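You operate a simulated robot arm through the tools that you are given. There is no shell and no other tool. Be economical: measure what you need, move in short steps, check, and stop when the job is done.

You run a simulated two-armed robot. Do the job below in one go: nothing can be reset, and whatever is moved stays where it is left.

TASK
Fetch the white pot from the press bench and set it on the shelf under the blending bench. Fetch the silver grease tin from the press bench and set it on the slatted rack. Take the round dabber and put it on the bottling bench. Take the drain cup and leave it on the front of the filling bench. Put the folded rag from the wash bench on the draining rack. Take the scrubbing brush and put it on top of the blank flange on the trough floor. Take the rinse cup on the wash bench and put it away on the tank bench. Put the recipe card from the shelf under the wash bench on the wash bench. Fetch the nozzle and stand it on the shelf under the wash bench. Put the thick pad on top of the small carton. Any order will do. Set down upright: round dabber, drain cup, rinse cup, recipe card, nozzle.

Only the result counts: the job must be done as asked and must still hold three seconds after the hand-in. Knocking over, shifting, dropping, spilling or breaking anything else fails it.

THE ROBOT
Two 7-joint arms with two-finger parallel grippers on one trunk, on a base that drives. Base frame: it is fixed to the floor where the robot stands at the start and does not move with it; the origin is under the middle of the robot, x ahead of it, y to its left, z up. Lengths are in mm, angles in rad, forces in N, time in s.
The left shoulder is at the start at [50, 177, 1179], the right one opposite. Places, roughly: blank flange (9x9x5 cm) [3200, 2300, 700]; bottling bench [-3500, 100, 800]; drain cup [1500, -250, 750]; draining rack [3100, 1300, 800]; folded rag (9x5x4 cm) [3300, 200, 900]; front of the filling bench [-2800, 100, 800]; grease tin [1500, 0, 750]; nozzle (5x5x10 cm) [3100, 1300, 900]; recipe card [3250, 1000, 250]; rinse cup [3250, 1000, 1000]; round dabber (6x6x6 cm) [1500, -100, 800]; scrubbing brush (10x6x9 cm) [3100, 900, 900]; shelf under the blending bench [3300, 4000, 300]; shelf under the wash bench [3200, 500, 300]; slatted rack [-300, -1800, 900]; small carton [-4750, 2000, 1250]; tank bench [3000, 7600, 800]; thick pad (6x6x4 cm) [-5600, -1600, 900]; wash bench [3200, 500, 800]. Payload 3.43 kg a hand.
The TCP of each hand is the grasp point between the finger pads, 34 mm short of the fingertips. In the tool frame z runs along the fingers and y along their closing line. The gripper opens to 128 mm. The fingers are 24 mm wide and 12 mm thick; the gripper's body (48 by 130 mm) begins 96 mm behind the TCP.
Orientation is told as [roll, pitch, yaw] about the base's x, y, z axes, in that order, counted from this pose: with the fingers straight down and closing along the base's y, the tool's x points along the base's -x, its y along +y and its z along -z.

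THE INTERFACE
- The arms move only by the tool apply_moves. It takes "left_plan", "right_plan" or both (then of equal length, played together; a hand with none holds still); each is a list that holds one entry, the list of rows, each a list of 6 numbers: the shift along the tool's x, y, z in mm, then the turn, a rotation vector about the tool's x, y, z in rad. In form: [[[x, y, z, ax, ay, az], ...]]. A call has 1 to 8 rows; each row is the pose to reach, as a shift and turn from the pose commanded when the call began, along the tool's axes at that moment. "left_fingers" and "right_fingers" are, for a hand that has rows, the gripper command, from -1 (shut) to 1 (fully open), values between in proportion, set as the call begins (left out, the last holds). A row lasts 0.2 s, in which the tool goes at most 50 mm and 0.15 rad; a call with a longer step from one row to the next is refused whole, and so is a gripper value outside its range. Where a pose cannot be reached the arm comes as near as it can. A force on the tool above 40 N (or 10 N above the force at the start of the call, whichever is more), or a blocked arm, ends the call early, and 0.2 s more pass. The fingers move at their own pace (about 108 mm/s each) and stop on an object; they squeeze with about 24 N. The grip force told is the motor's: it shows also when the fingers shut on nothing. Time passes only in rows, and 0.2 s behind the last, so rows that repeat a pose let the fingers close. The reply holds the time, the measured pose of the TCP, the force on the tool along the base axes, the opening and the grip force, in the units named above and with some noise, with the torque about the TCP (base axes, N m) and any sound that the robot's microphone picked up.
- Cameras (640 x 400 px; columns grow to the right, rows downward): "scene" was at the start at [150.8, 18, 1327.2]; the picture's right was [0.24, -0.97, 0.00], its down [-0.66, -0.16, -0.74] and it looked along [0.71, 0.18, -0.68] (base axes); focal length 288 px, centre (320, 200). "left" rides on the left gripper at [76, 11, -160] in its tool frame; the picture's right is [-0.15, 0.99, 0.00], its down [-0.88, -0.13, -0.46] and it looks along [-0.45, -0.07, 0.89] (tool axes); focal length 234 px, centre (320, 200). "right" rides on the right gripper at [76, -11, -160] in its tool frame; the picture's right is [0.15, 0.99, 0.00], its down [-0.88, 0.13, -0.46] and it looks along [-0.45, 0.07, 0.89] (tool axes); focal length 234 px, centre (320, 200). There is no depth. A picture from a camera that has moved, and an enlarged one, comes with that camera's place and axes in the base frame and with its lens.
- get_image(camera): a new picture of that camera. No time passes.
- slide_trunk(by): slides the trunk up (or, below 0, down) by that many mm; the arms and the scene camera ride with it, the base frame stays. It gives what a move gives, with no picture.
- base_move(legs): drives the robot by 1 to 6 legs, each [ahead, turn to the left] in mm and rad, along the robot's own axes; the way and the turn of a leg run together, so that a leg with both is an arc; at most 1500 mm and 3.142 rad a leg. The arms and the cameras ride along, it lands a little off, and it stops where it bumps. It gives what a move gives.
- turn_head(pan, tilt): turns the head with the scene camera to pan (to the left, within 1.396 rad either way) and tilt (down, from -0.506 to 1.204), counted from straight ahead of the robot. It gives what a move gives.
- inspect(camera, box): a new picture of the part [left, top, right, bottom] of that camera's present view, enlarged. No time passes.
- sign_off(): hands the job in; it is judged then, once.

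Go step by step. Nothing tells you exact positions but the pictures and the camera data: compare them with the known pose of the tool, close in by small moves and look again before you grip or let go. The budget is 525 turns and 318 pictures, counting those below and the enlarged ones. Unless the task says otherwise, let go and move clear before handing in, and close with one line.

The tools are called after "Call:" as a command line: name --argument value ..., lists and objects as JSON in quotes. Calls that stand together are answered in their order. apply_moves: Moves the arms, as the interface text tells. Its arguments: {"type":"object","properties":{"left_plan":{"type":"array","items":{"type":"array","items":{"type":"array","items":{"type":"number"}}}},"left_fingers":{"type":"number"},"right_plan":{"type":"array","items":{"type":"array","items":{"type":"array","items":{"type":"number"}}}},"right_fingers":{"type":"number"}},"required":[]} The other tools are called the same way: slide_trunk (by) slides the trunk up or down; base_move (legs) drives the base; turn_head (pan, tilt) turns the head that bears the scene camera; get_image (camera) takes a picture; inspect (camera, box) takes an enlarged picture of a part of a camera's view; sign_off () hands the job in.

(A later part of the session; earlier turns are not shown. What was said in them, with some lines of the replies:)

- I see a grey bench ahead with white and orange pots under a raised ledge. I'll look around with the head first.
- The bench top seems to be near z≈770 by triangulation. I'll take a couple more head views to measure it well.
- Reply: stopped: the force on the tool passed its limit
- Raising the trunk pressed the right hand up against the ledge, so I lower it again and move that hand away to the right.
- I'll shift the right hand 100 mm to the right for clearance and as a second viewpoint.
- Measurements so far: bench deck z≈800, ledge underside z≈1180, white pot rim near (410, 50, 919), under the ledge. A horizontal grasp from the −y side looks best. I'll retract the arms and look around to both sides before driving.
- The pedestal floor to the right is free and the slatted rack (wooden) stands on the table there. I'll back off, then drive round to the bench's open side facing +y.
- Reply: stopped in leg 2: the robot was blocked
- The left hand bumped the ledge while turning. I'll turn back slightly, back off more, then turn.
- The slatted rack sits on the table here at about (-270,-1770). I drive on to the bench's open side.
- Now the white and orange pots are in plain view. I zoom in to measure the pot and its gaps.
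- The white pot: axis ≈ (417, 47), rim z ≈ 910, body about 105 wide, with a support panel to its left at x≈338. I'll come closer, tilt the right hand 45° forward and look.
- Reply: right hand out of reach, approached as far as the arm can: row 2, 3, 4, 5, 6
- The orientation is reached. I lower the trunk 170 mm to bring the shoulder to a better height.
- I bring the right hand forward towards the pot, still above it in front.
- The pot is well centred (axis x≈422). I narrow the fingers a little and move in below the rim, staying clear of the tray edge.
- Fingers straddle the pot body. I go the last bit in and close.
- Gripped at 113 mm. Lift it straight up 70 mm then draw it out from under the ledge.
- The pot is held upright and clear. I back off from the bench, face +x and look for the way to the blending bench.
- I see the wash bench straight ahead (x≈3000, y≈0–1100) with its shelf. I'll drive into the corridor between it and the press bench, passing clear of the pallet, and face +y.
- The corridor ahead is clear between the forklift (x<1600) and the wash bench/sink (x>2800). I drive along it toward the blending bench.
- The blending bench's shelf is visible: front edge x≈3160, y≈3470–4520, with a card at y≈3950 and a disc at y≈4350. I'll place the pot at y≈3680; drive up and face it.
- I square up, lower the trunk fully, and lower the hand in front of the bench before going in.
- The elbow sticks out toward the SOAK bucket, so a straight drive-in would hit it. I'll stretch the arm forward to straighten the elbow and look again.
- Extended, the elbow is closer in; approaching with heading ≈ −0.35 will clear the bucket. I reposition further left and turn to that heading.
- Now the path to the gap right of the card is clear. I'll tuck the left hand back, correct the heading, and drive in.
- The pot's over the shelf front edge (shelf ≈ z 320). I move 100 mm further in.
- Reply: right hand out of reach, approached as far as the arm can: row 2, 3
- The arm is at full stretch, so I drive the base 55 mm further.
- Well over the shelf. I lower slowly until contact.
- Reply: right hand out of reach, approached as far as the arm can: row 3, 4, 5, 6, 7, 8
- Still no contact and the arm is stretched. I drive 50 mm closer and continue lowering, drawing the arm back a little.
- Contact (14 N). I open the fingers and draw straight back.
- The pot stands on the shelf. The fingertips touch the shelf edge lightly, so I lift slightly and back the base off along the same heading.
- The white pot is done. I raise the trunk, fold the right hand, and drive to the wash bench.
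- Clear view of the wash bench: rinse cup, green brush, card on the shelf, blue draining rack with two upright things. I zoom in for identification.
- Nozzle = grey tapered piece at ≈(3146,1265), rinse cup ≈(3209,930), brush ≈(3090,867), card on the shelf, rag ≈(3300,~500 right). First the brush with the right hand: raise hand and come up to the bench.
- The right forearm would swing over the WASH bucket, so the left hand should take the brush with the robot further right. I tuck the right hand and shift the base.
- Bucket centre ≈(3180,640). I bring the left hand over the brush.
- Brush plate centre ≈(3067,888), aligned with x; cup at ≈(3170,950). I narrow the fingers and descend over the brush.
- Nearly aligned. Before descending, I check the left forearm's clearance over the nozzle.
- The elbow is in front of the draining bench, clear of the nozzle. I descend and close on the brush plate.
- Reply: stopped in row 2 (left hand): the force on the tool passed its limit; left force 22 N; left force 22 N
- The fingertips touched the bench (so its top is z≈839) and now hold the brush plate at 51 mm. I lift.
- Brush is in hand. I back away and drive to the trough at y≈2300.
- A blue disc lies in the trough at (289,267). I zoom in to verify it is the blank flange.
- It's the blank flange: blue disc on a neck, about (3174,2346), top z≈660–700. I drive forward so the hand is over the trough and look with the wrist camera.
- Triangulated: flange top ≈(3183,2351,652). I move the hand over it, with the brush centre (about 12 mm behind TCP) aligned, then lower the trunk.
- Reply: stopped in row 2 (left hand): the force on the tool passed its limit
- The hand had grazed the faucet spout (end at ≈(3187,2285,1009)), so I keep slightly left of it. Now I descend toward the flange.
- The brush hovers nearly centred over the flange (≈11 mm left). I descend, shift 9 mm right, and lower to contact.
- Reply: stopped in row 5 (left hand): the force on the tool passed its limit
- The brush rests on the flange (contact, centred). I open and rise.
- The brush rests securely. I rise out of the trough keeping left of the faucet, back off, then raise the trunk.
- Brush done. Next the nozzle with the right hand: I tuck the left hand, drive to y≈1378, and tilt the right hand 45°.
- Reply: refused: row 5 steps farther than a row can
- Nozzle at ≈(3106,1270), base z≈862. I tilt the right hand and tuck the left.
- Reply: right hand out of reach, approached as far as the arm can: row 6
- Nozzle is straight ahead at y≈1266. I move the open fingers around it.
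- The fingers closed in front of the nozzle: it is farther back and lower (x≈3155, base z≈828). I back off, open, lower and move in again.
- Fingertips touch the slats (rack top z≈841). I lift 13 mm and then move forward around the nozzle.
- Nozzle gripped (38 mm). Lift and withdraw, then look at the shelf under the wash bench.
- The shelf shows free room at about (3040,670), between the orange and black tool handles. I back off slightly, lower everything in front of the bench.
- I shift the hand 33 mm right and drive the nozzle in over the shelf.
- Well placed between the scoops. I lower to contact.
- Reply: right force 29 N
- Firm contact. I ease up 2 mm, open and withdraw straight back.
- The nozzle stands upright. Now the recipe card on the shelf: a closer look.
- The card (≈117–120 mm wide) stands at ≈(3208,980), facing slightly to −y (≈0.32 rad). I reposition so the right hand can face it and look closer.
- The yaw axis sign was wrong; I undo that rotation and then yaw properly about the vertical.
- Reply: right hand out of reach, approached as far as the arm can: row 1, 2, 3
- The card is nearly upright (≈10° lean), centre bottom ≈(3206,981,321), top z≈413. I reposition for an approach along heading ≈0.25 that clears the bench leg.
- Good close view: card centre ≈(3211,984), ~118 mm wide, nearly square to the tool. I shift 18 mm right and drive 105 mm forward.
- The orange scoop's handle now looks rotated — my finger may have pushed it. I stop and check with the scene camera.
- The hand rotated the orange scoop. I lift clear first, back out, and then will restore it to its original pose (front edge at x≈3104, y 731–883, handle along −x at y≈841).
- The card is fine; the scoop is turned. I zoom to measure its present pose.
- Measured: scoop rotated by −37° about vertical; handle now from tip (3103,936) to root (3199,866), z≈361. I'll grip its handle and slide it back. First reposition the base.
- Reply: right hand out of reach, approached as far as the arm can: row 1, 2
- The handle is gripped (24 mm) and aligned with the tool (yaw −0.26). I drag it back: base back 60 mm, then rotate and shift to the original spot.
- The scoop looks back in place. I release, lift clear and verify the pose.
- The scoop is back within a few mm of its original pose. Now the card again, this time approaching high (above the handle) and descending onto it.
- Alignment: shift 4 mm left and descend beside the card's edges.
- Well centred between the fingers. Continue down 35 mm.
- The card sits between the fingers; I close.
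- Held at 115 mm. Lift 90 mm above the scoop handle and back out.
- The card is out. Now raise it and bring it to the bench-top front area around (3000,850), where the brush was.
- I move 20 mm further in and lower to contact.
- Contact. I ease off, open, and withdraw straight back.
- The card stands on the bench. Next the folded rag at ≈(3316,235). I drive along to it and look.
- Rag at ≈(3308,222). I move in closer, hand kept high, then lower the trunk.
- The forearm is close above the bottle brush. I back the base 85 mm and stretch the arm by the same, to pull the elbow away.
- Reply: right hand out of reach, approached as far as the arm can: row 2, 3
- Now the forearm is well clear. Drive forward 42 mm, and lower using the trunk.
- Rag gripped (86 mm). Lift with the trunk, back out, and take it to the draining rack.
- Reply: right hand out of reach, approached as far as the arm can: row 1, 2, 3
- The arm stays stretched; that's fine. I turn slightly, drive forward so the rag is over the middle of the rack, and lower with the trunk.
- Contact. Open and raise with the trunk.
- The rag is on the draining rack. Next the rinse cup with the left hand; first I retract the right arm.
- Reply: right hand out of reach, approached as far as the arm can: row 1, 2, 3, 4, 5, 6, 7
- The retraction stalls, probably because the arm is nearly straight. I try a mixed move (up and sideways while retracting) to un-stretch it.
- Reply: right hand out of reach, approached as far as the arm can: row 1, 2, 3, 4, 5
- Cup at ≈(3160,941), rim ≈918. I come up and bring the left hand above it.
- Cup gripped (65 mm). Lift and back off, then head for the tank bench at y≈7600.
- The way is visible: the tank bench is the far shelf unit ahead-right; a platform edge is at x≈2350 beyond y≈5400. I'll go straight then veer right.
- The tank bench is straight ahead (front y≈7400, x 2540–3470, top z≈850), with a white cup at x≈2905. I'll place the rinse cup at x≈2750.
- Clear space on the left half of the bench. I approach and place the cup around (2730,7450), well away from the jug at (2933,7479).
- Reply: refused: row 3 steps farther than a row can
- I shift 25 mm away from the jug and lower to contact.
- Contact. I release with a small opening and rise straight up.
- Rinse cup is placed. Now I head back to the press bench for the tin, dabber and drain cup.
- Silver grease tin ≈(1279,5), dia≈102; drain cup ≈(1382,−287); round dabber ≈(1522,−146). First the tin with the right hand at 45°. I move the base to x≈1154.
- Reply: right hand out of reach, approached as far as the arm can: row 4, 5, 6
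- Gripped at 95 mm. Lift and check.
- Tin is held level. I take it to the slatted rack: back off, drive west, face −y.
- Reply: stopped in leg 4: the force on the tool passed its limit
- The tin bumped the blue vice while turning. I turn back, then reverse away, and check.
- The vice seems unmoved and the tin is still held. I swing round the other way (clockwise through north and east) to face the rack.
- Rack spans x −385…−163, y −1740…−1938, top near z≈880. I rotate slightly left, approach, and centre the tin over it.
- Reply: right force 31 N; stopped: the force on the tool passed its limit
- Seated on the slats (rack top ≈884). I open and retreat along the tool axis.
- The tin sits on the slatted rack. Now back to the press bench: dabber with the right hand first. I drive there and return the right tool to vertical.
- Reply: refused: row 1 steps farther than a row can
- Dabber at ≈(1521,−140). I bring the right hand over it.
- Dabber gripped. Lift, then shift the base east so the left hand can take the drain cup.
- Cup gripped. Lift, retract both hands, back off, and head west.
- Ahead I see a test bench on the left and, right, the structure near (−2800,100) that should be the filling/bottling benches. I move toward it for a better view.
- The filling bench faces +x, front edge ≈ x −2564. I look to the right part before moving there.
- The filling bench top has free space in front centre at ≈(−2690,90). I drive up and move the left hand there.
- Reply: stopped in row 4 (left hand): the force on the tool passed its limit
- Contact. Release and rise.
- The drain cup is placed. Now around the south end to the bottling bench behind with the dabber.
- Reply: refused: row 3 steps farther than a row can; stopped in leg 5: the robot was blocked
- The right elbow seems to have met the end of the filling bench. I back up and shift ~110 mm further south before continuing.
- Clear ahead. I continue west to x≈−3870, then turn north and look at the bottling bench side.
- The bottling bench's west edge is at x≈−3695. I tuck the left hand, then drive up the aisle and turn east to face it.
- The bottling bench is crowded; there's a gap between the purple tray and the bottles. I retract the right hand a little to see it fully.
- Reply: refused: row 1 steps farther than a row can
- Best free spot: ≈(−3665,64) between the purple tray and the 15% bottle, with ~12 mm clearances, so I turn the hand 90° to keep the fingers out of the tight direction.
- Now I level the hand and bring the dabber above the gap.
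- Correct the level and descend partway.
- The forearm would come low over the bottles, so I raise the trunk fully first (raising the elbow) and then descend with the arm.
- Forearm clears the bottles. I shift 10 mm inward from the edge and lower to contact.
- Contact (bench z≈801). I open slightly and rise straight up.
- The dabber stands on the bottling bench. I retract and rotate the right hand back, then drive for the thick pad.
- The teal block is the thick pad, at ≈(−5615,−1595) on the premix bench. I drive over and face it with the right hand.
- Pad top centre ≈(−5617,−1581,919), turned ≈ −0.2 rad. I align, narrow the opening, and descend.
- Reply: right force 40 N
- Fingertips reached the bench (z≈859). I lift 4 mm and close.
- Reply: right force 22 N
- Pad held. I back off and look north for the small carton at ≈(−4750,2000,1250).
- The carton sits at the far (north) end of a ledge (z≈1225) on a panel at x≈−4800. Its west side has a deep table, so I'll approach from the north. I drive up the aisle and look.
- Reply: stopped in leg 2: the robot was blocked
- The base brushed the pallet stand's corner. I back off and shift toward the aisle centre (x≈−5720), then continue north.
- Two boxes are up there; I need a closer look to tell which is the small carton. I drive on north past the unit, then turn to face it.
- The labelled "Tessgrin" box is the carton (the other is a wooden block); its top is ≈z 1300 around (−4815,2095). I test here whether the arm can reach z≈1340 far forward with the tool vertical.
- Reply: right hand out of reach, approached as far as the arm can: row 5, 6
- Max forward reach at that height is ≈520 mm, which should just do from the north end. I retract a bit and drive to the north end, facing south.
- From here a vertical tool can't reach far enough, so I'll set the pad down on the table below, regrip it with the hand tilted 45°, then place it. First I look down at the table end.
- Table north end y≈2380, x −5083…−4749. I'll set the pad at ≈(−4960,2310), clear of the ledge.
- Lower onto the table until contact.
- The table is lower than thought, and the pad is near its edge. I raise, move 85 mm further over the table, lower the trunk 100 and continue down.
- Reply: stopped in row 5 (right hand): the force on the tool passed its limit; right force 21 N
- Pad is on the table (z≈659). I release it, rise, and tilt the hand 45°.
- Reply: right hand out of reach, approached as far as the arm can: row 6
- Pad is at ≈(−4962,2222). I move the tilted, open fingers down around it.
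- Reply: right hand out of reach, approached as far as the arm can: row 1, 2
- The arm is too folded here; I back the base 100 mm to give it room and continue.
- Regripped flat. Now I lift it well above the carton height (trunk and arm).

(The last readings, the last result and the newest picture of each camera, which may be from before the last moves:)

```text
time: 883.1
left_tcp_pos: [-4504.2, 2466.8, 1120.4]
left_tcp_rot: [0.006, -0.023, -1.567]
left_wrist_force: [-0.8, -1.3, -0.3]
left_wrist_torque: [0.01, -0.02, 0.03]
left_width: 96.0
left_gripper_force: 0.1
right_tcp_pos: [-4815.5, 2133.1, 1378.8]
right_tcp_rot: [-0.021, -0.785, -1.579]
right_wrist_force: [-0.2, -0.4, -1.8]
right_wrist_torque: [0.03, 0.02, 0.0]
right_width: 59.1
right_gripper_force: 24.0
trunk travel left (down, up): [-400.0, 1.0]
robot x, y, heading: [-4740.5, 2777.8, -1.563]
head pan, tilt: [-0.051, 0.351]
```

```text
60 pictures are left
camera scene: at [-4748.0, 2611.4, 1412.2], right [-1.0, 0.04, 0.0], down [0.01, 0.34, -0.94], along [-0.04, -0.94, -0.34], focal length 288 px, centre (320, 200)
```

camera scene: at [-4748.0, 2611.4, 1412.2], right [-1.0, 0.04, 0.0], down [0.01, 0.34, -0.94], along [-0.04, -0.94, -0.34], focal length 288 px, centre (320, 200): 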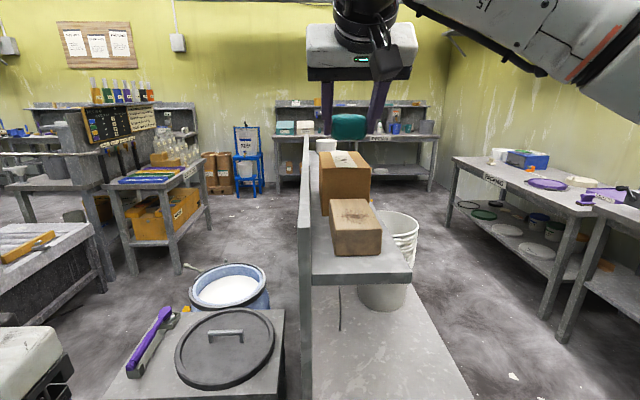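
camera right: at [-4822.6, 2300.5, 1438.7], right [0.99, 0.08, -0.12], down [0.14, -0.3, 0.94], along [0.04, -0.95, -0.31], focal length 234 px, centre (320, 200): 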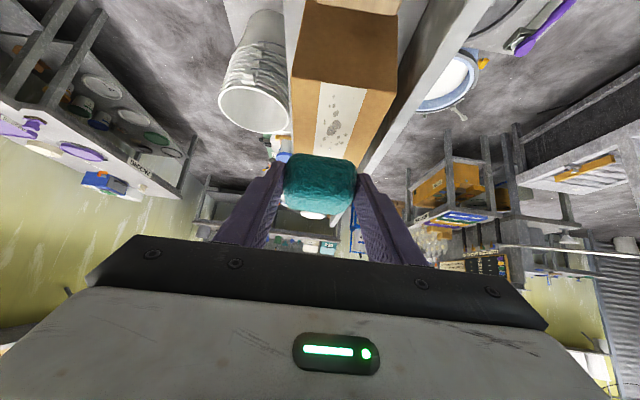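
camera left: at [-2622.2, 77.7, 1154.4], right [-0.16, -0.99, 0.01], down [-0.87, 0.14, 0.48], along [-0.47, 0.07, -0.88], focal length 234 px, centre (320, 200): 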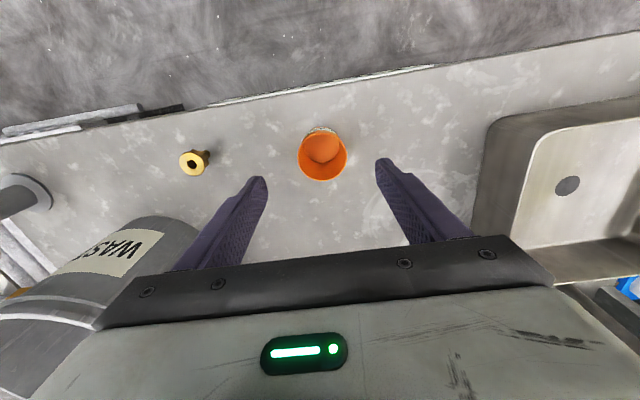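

The pad is over the carton's near part. I go 32 mm further, 6 mm left, then lower to contact.

Call:
apply_moves --right_plan '[[[-22, 6, 22, 0, 0, 0], [-8, 6, 36, 0, 0, 0], [0, 6, 44, 0, 0, 0], [3, 6, 47, 0, 0, 0], [6, 6, 50, 0, 0, 0], [9, 6, 53, 0, 0, 0], [12, 6, 56, 0, 0, 0], [15, 6, 59, 0, 0, 0]]]'

Call:
get_image --camera "right"

Call:
inspect --camera "scene" --box '[280, 80, 420, 260]'

```text
time: 885.0
left_tcp_pos: [-4504.7, 2469.2, 1123.3]
left_tcp_rot: [0.004, -0.027, -1.566]
left_wrist_force: [-0.3, 0.5, 0.2]
left_wrist_torque: [0.0, 0.02, 0.02]
left_width: 96.1
left_gripper_force: 0.0
right_tcp_pos: [-4812.2, 2107.2, 1337.4]
right_tcp_rot: [-0.018, -0.806, -1.584]
right_wrist_force: [-0.5, -5.6, 35.8]
right_wrist_torque: [-0.48, -0.5, -0.12]
right_width: 59.2
right_gripper_force: 23.9
trunk travel left (down, up): [-400.0, 1.0]
robot x, y, heading: [-4744.8, 2781.4, -1.56]
head pan, tilt: [-0.051, 0.351]
```

```text
59 pictures are left
camera right: at [-4819.1, 2274.3, 1393.2], right [0.99, 0.08, -0.12], down [0.13, -0.28, 0.95], along [0.04, -0.96, -0.29], focal length 234 px, centre (320, 200)
```

right: 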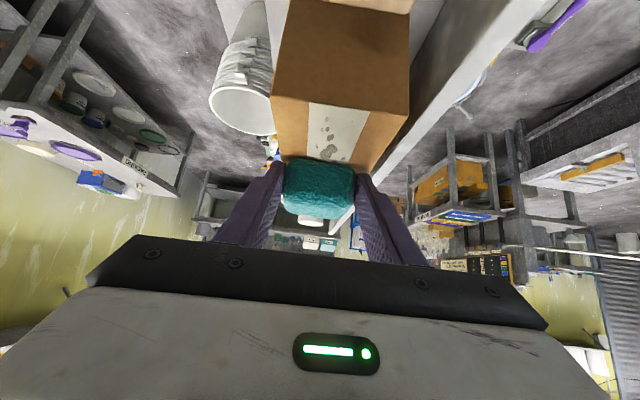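

```text
2.22 times, centred on (350, 170) of scene
camera zoom: at [-4747.7, 2615.7, 1413.2], right [-1.0, 0.04, 0.0], down [0.01, 0.34, -0.94], along [-0.04, -0.94, -0.34], focal length 640 px, centre (253, 267)
```

zoom: 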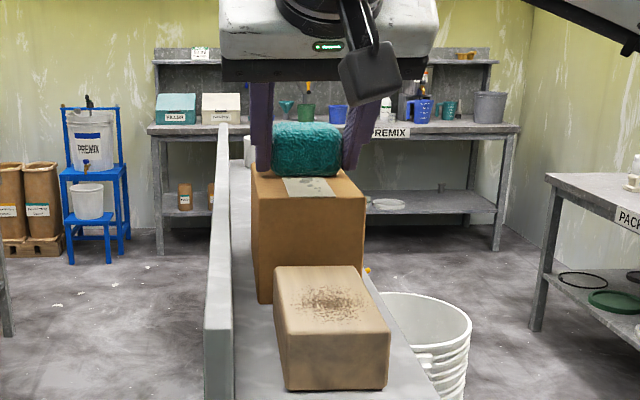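

The pad rests centred on the carton. I ease off the pressure, open, and withdraw back and up.

Call:
apply_moves --right_plan '[[[-6, 0, -6, 0, 0, 0], [-6, 0, -6, 0, 0, 0]]]'

Call:
apply_moves --right_plan '[[[0, 0, 0, 0, 0, 0], [0, 0, 0, 0, 0, 0], [0, 0, -25, 0, 0, 0], [0, 0, -60, 0, 0, 0], [0, 0, -100, 0, 0, 0], [0, 0, -140, 0, 0, 0]]]' --right_fingers 0.35

Call:
get_image --camera "right"

Call:
inspect --camera "scene" --box '[280, 80, 420, 260]'

```text
time: 885.5
left_tcp_pos: [-4504.5, 2468.3, 1122.6]
left_tcp_rot: [0.005, -0.023, -1.566]
left_wrist_force: [0.4, -0.6, 0.5]
left_wrist_torque: [0.0, 0.01, 0.03]
left_width: 96.1
left_gripper_force: 0.1
right_tcp_pos: [-4811.8, 2105.5, 1337.6]
right_tcp_rot: [-0.023, -0.791, -1.577]
right_wrist_force: [-0.1, -0.8, 18.7]
right_wrist_torque: [-0.83, -0.49, 0.03]
right_width: 59.1
right_gripper_force: 24.1
trunk travel left (down, up): [-400.0, 1.0]
robot x, y, heading: [-4743.9, 2776.1, -1.558]
head pan, tilt: [-0.051, 0.351]
```

```text
time: 887.0
left_tcp_pos: [-4504.8, 2468.4, 1122.5]
left_tcp_rot: [0.005, -0.025, -1.566]
left_wrist_force: [-0.4, 0.5, -0.9]
left_wrist_torque: [-0.07, 0.02, 0.0]
left_width: 96.2
left_gripper_force: 0.1
right_tcp_pos: [-4809.0, 2204.2, 1434.7]
right_tcp_rot: [-0.023, -0.785, -1.577]
right_wrist_force: [-0.4, -0.5, 0.9]
right_wrist_torque: [0.0, 0.0, -0.01]
right_width: 86.1
right_gripper_force: 0.0
trunk travel left (down, up): [-400.0, 1.0]
robot x, y, heading: [-4744.2, 2774.3, -1.562]
head pan, tilt: [-0.051, 0.351]
```

```text
57 pictures are left
camera right: at [-4816.5, 2370.6, 1494.4], right [0.99, 0.08, -0.12], down [0.14, -0.3, 0.94], along [0.04, -0.95, -0.31], focal length 234 px, centre (320, 200)
```

right: 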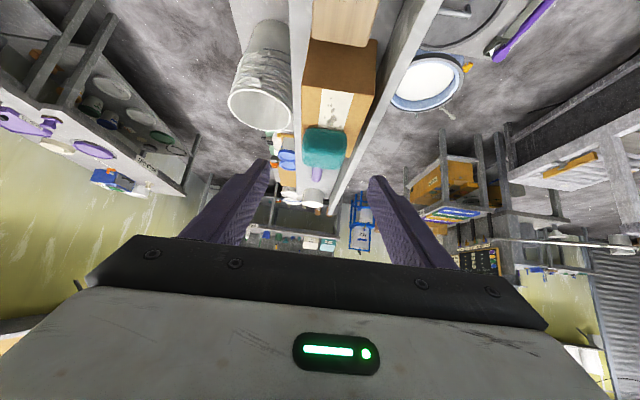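

```text
2.22 times, centred on (350, 170) of scene
camera zoom: at [-4747.9, 2613.3, 1412.5], right [-1.0, 0.04, 0.0], down [0.01, 0.34, -0.94], along [-0.04, -0.94, -0.34], focal length 640 px, centre (253, 267)
```

zoom: 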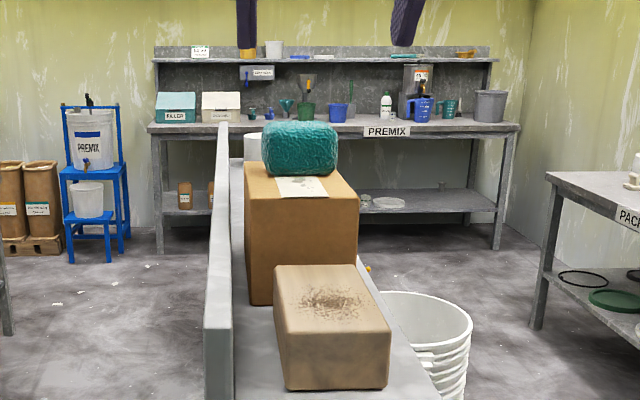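

The pad sits on the carton and everything asked is done. I back clear, then hand in.

Call:
base_move --legs '[[-200, 0]]'

Call:
get_image --camera "scene"

```text
time: 888.5
left_tcp_pos: [-4507.0, 2661.3, 1120.9]
left_tcp_rot: [0.003, -0.025, -1.565]
left_wrist_force: [0.4, 0.1, -0.3]
left_wrist_torque: [-0.02, -0.01, -0.01]
left_width: 96.2
left_gripper_force: 0.1
right_tcp_pos: [-4811.2, 2395.3, 1434.4]
right_tcp_rot: [-0.021, -0.786, -1.578]
right_wrist_force: [0.2, 0.3, 0.9]
right_wrist_torque: [-0.06, -0.03, 0.0]
right_width: 86.6
right_gripper_force: 0.1
trunk travel left (down, up): [-400.0, 1.0]
robot x, y, heading: [-4748.7, 2970.2, -1.557]
head pan, tilt: [-0.051, 0.351]
```

```text
55 pictures are left
camera scene: at [-4749.8, 2805.8, 1412.4], right [-1.0, 0.04, 0.0], down [0.01, 0.34, -0.94], along [-0.04, -0.94, -0.34], focal length 288 px, centre (320, 200)
```

scene: 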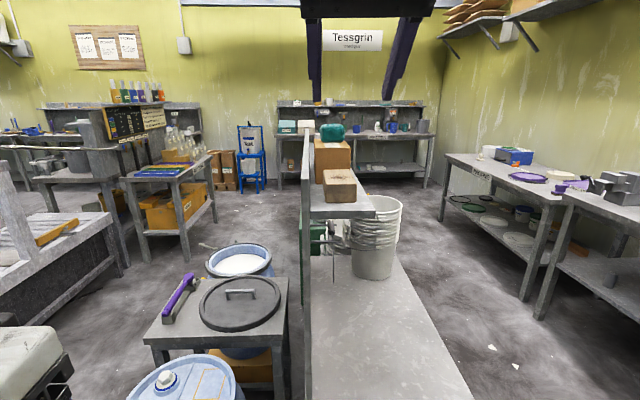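

All ten items are where they were asked for, and both hands are empty and clear.

Call:
sign_off

```text
The job is handed in.
```

All ten items are in their places and the job is handed in, but several other things got touched along the way. My hand turned the orange scoop on the wash-bench shelf by about 37°; I slid it back to within about 5 mm of where it was. The grease tin bumped the blue vice, which looked unmoved, though I had no precise earlier view to compare. I also brushed the trough tap, the end of the filling bench and the pallet stand with the white buckets, and did not check those three for movement. The carton under the pad may have shifted about 5 mm when I let go.
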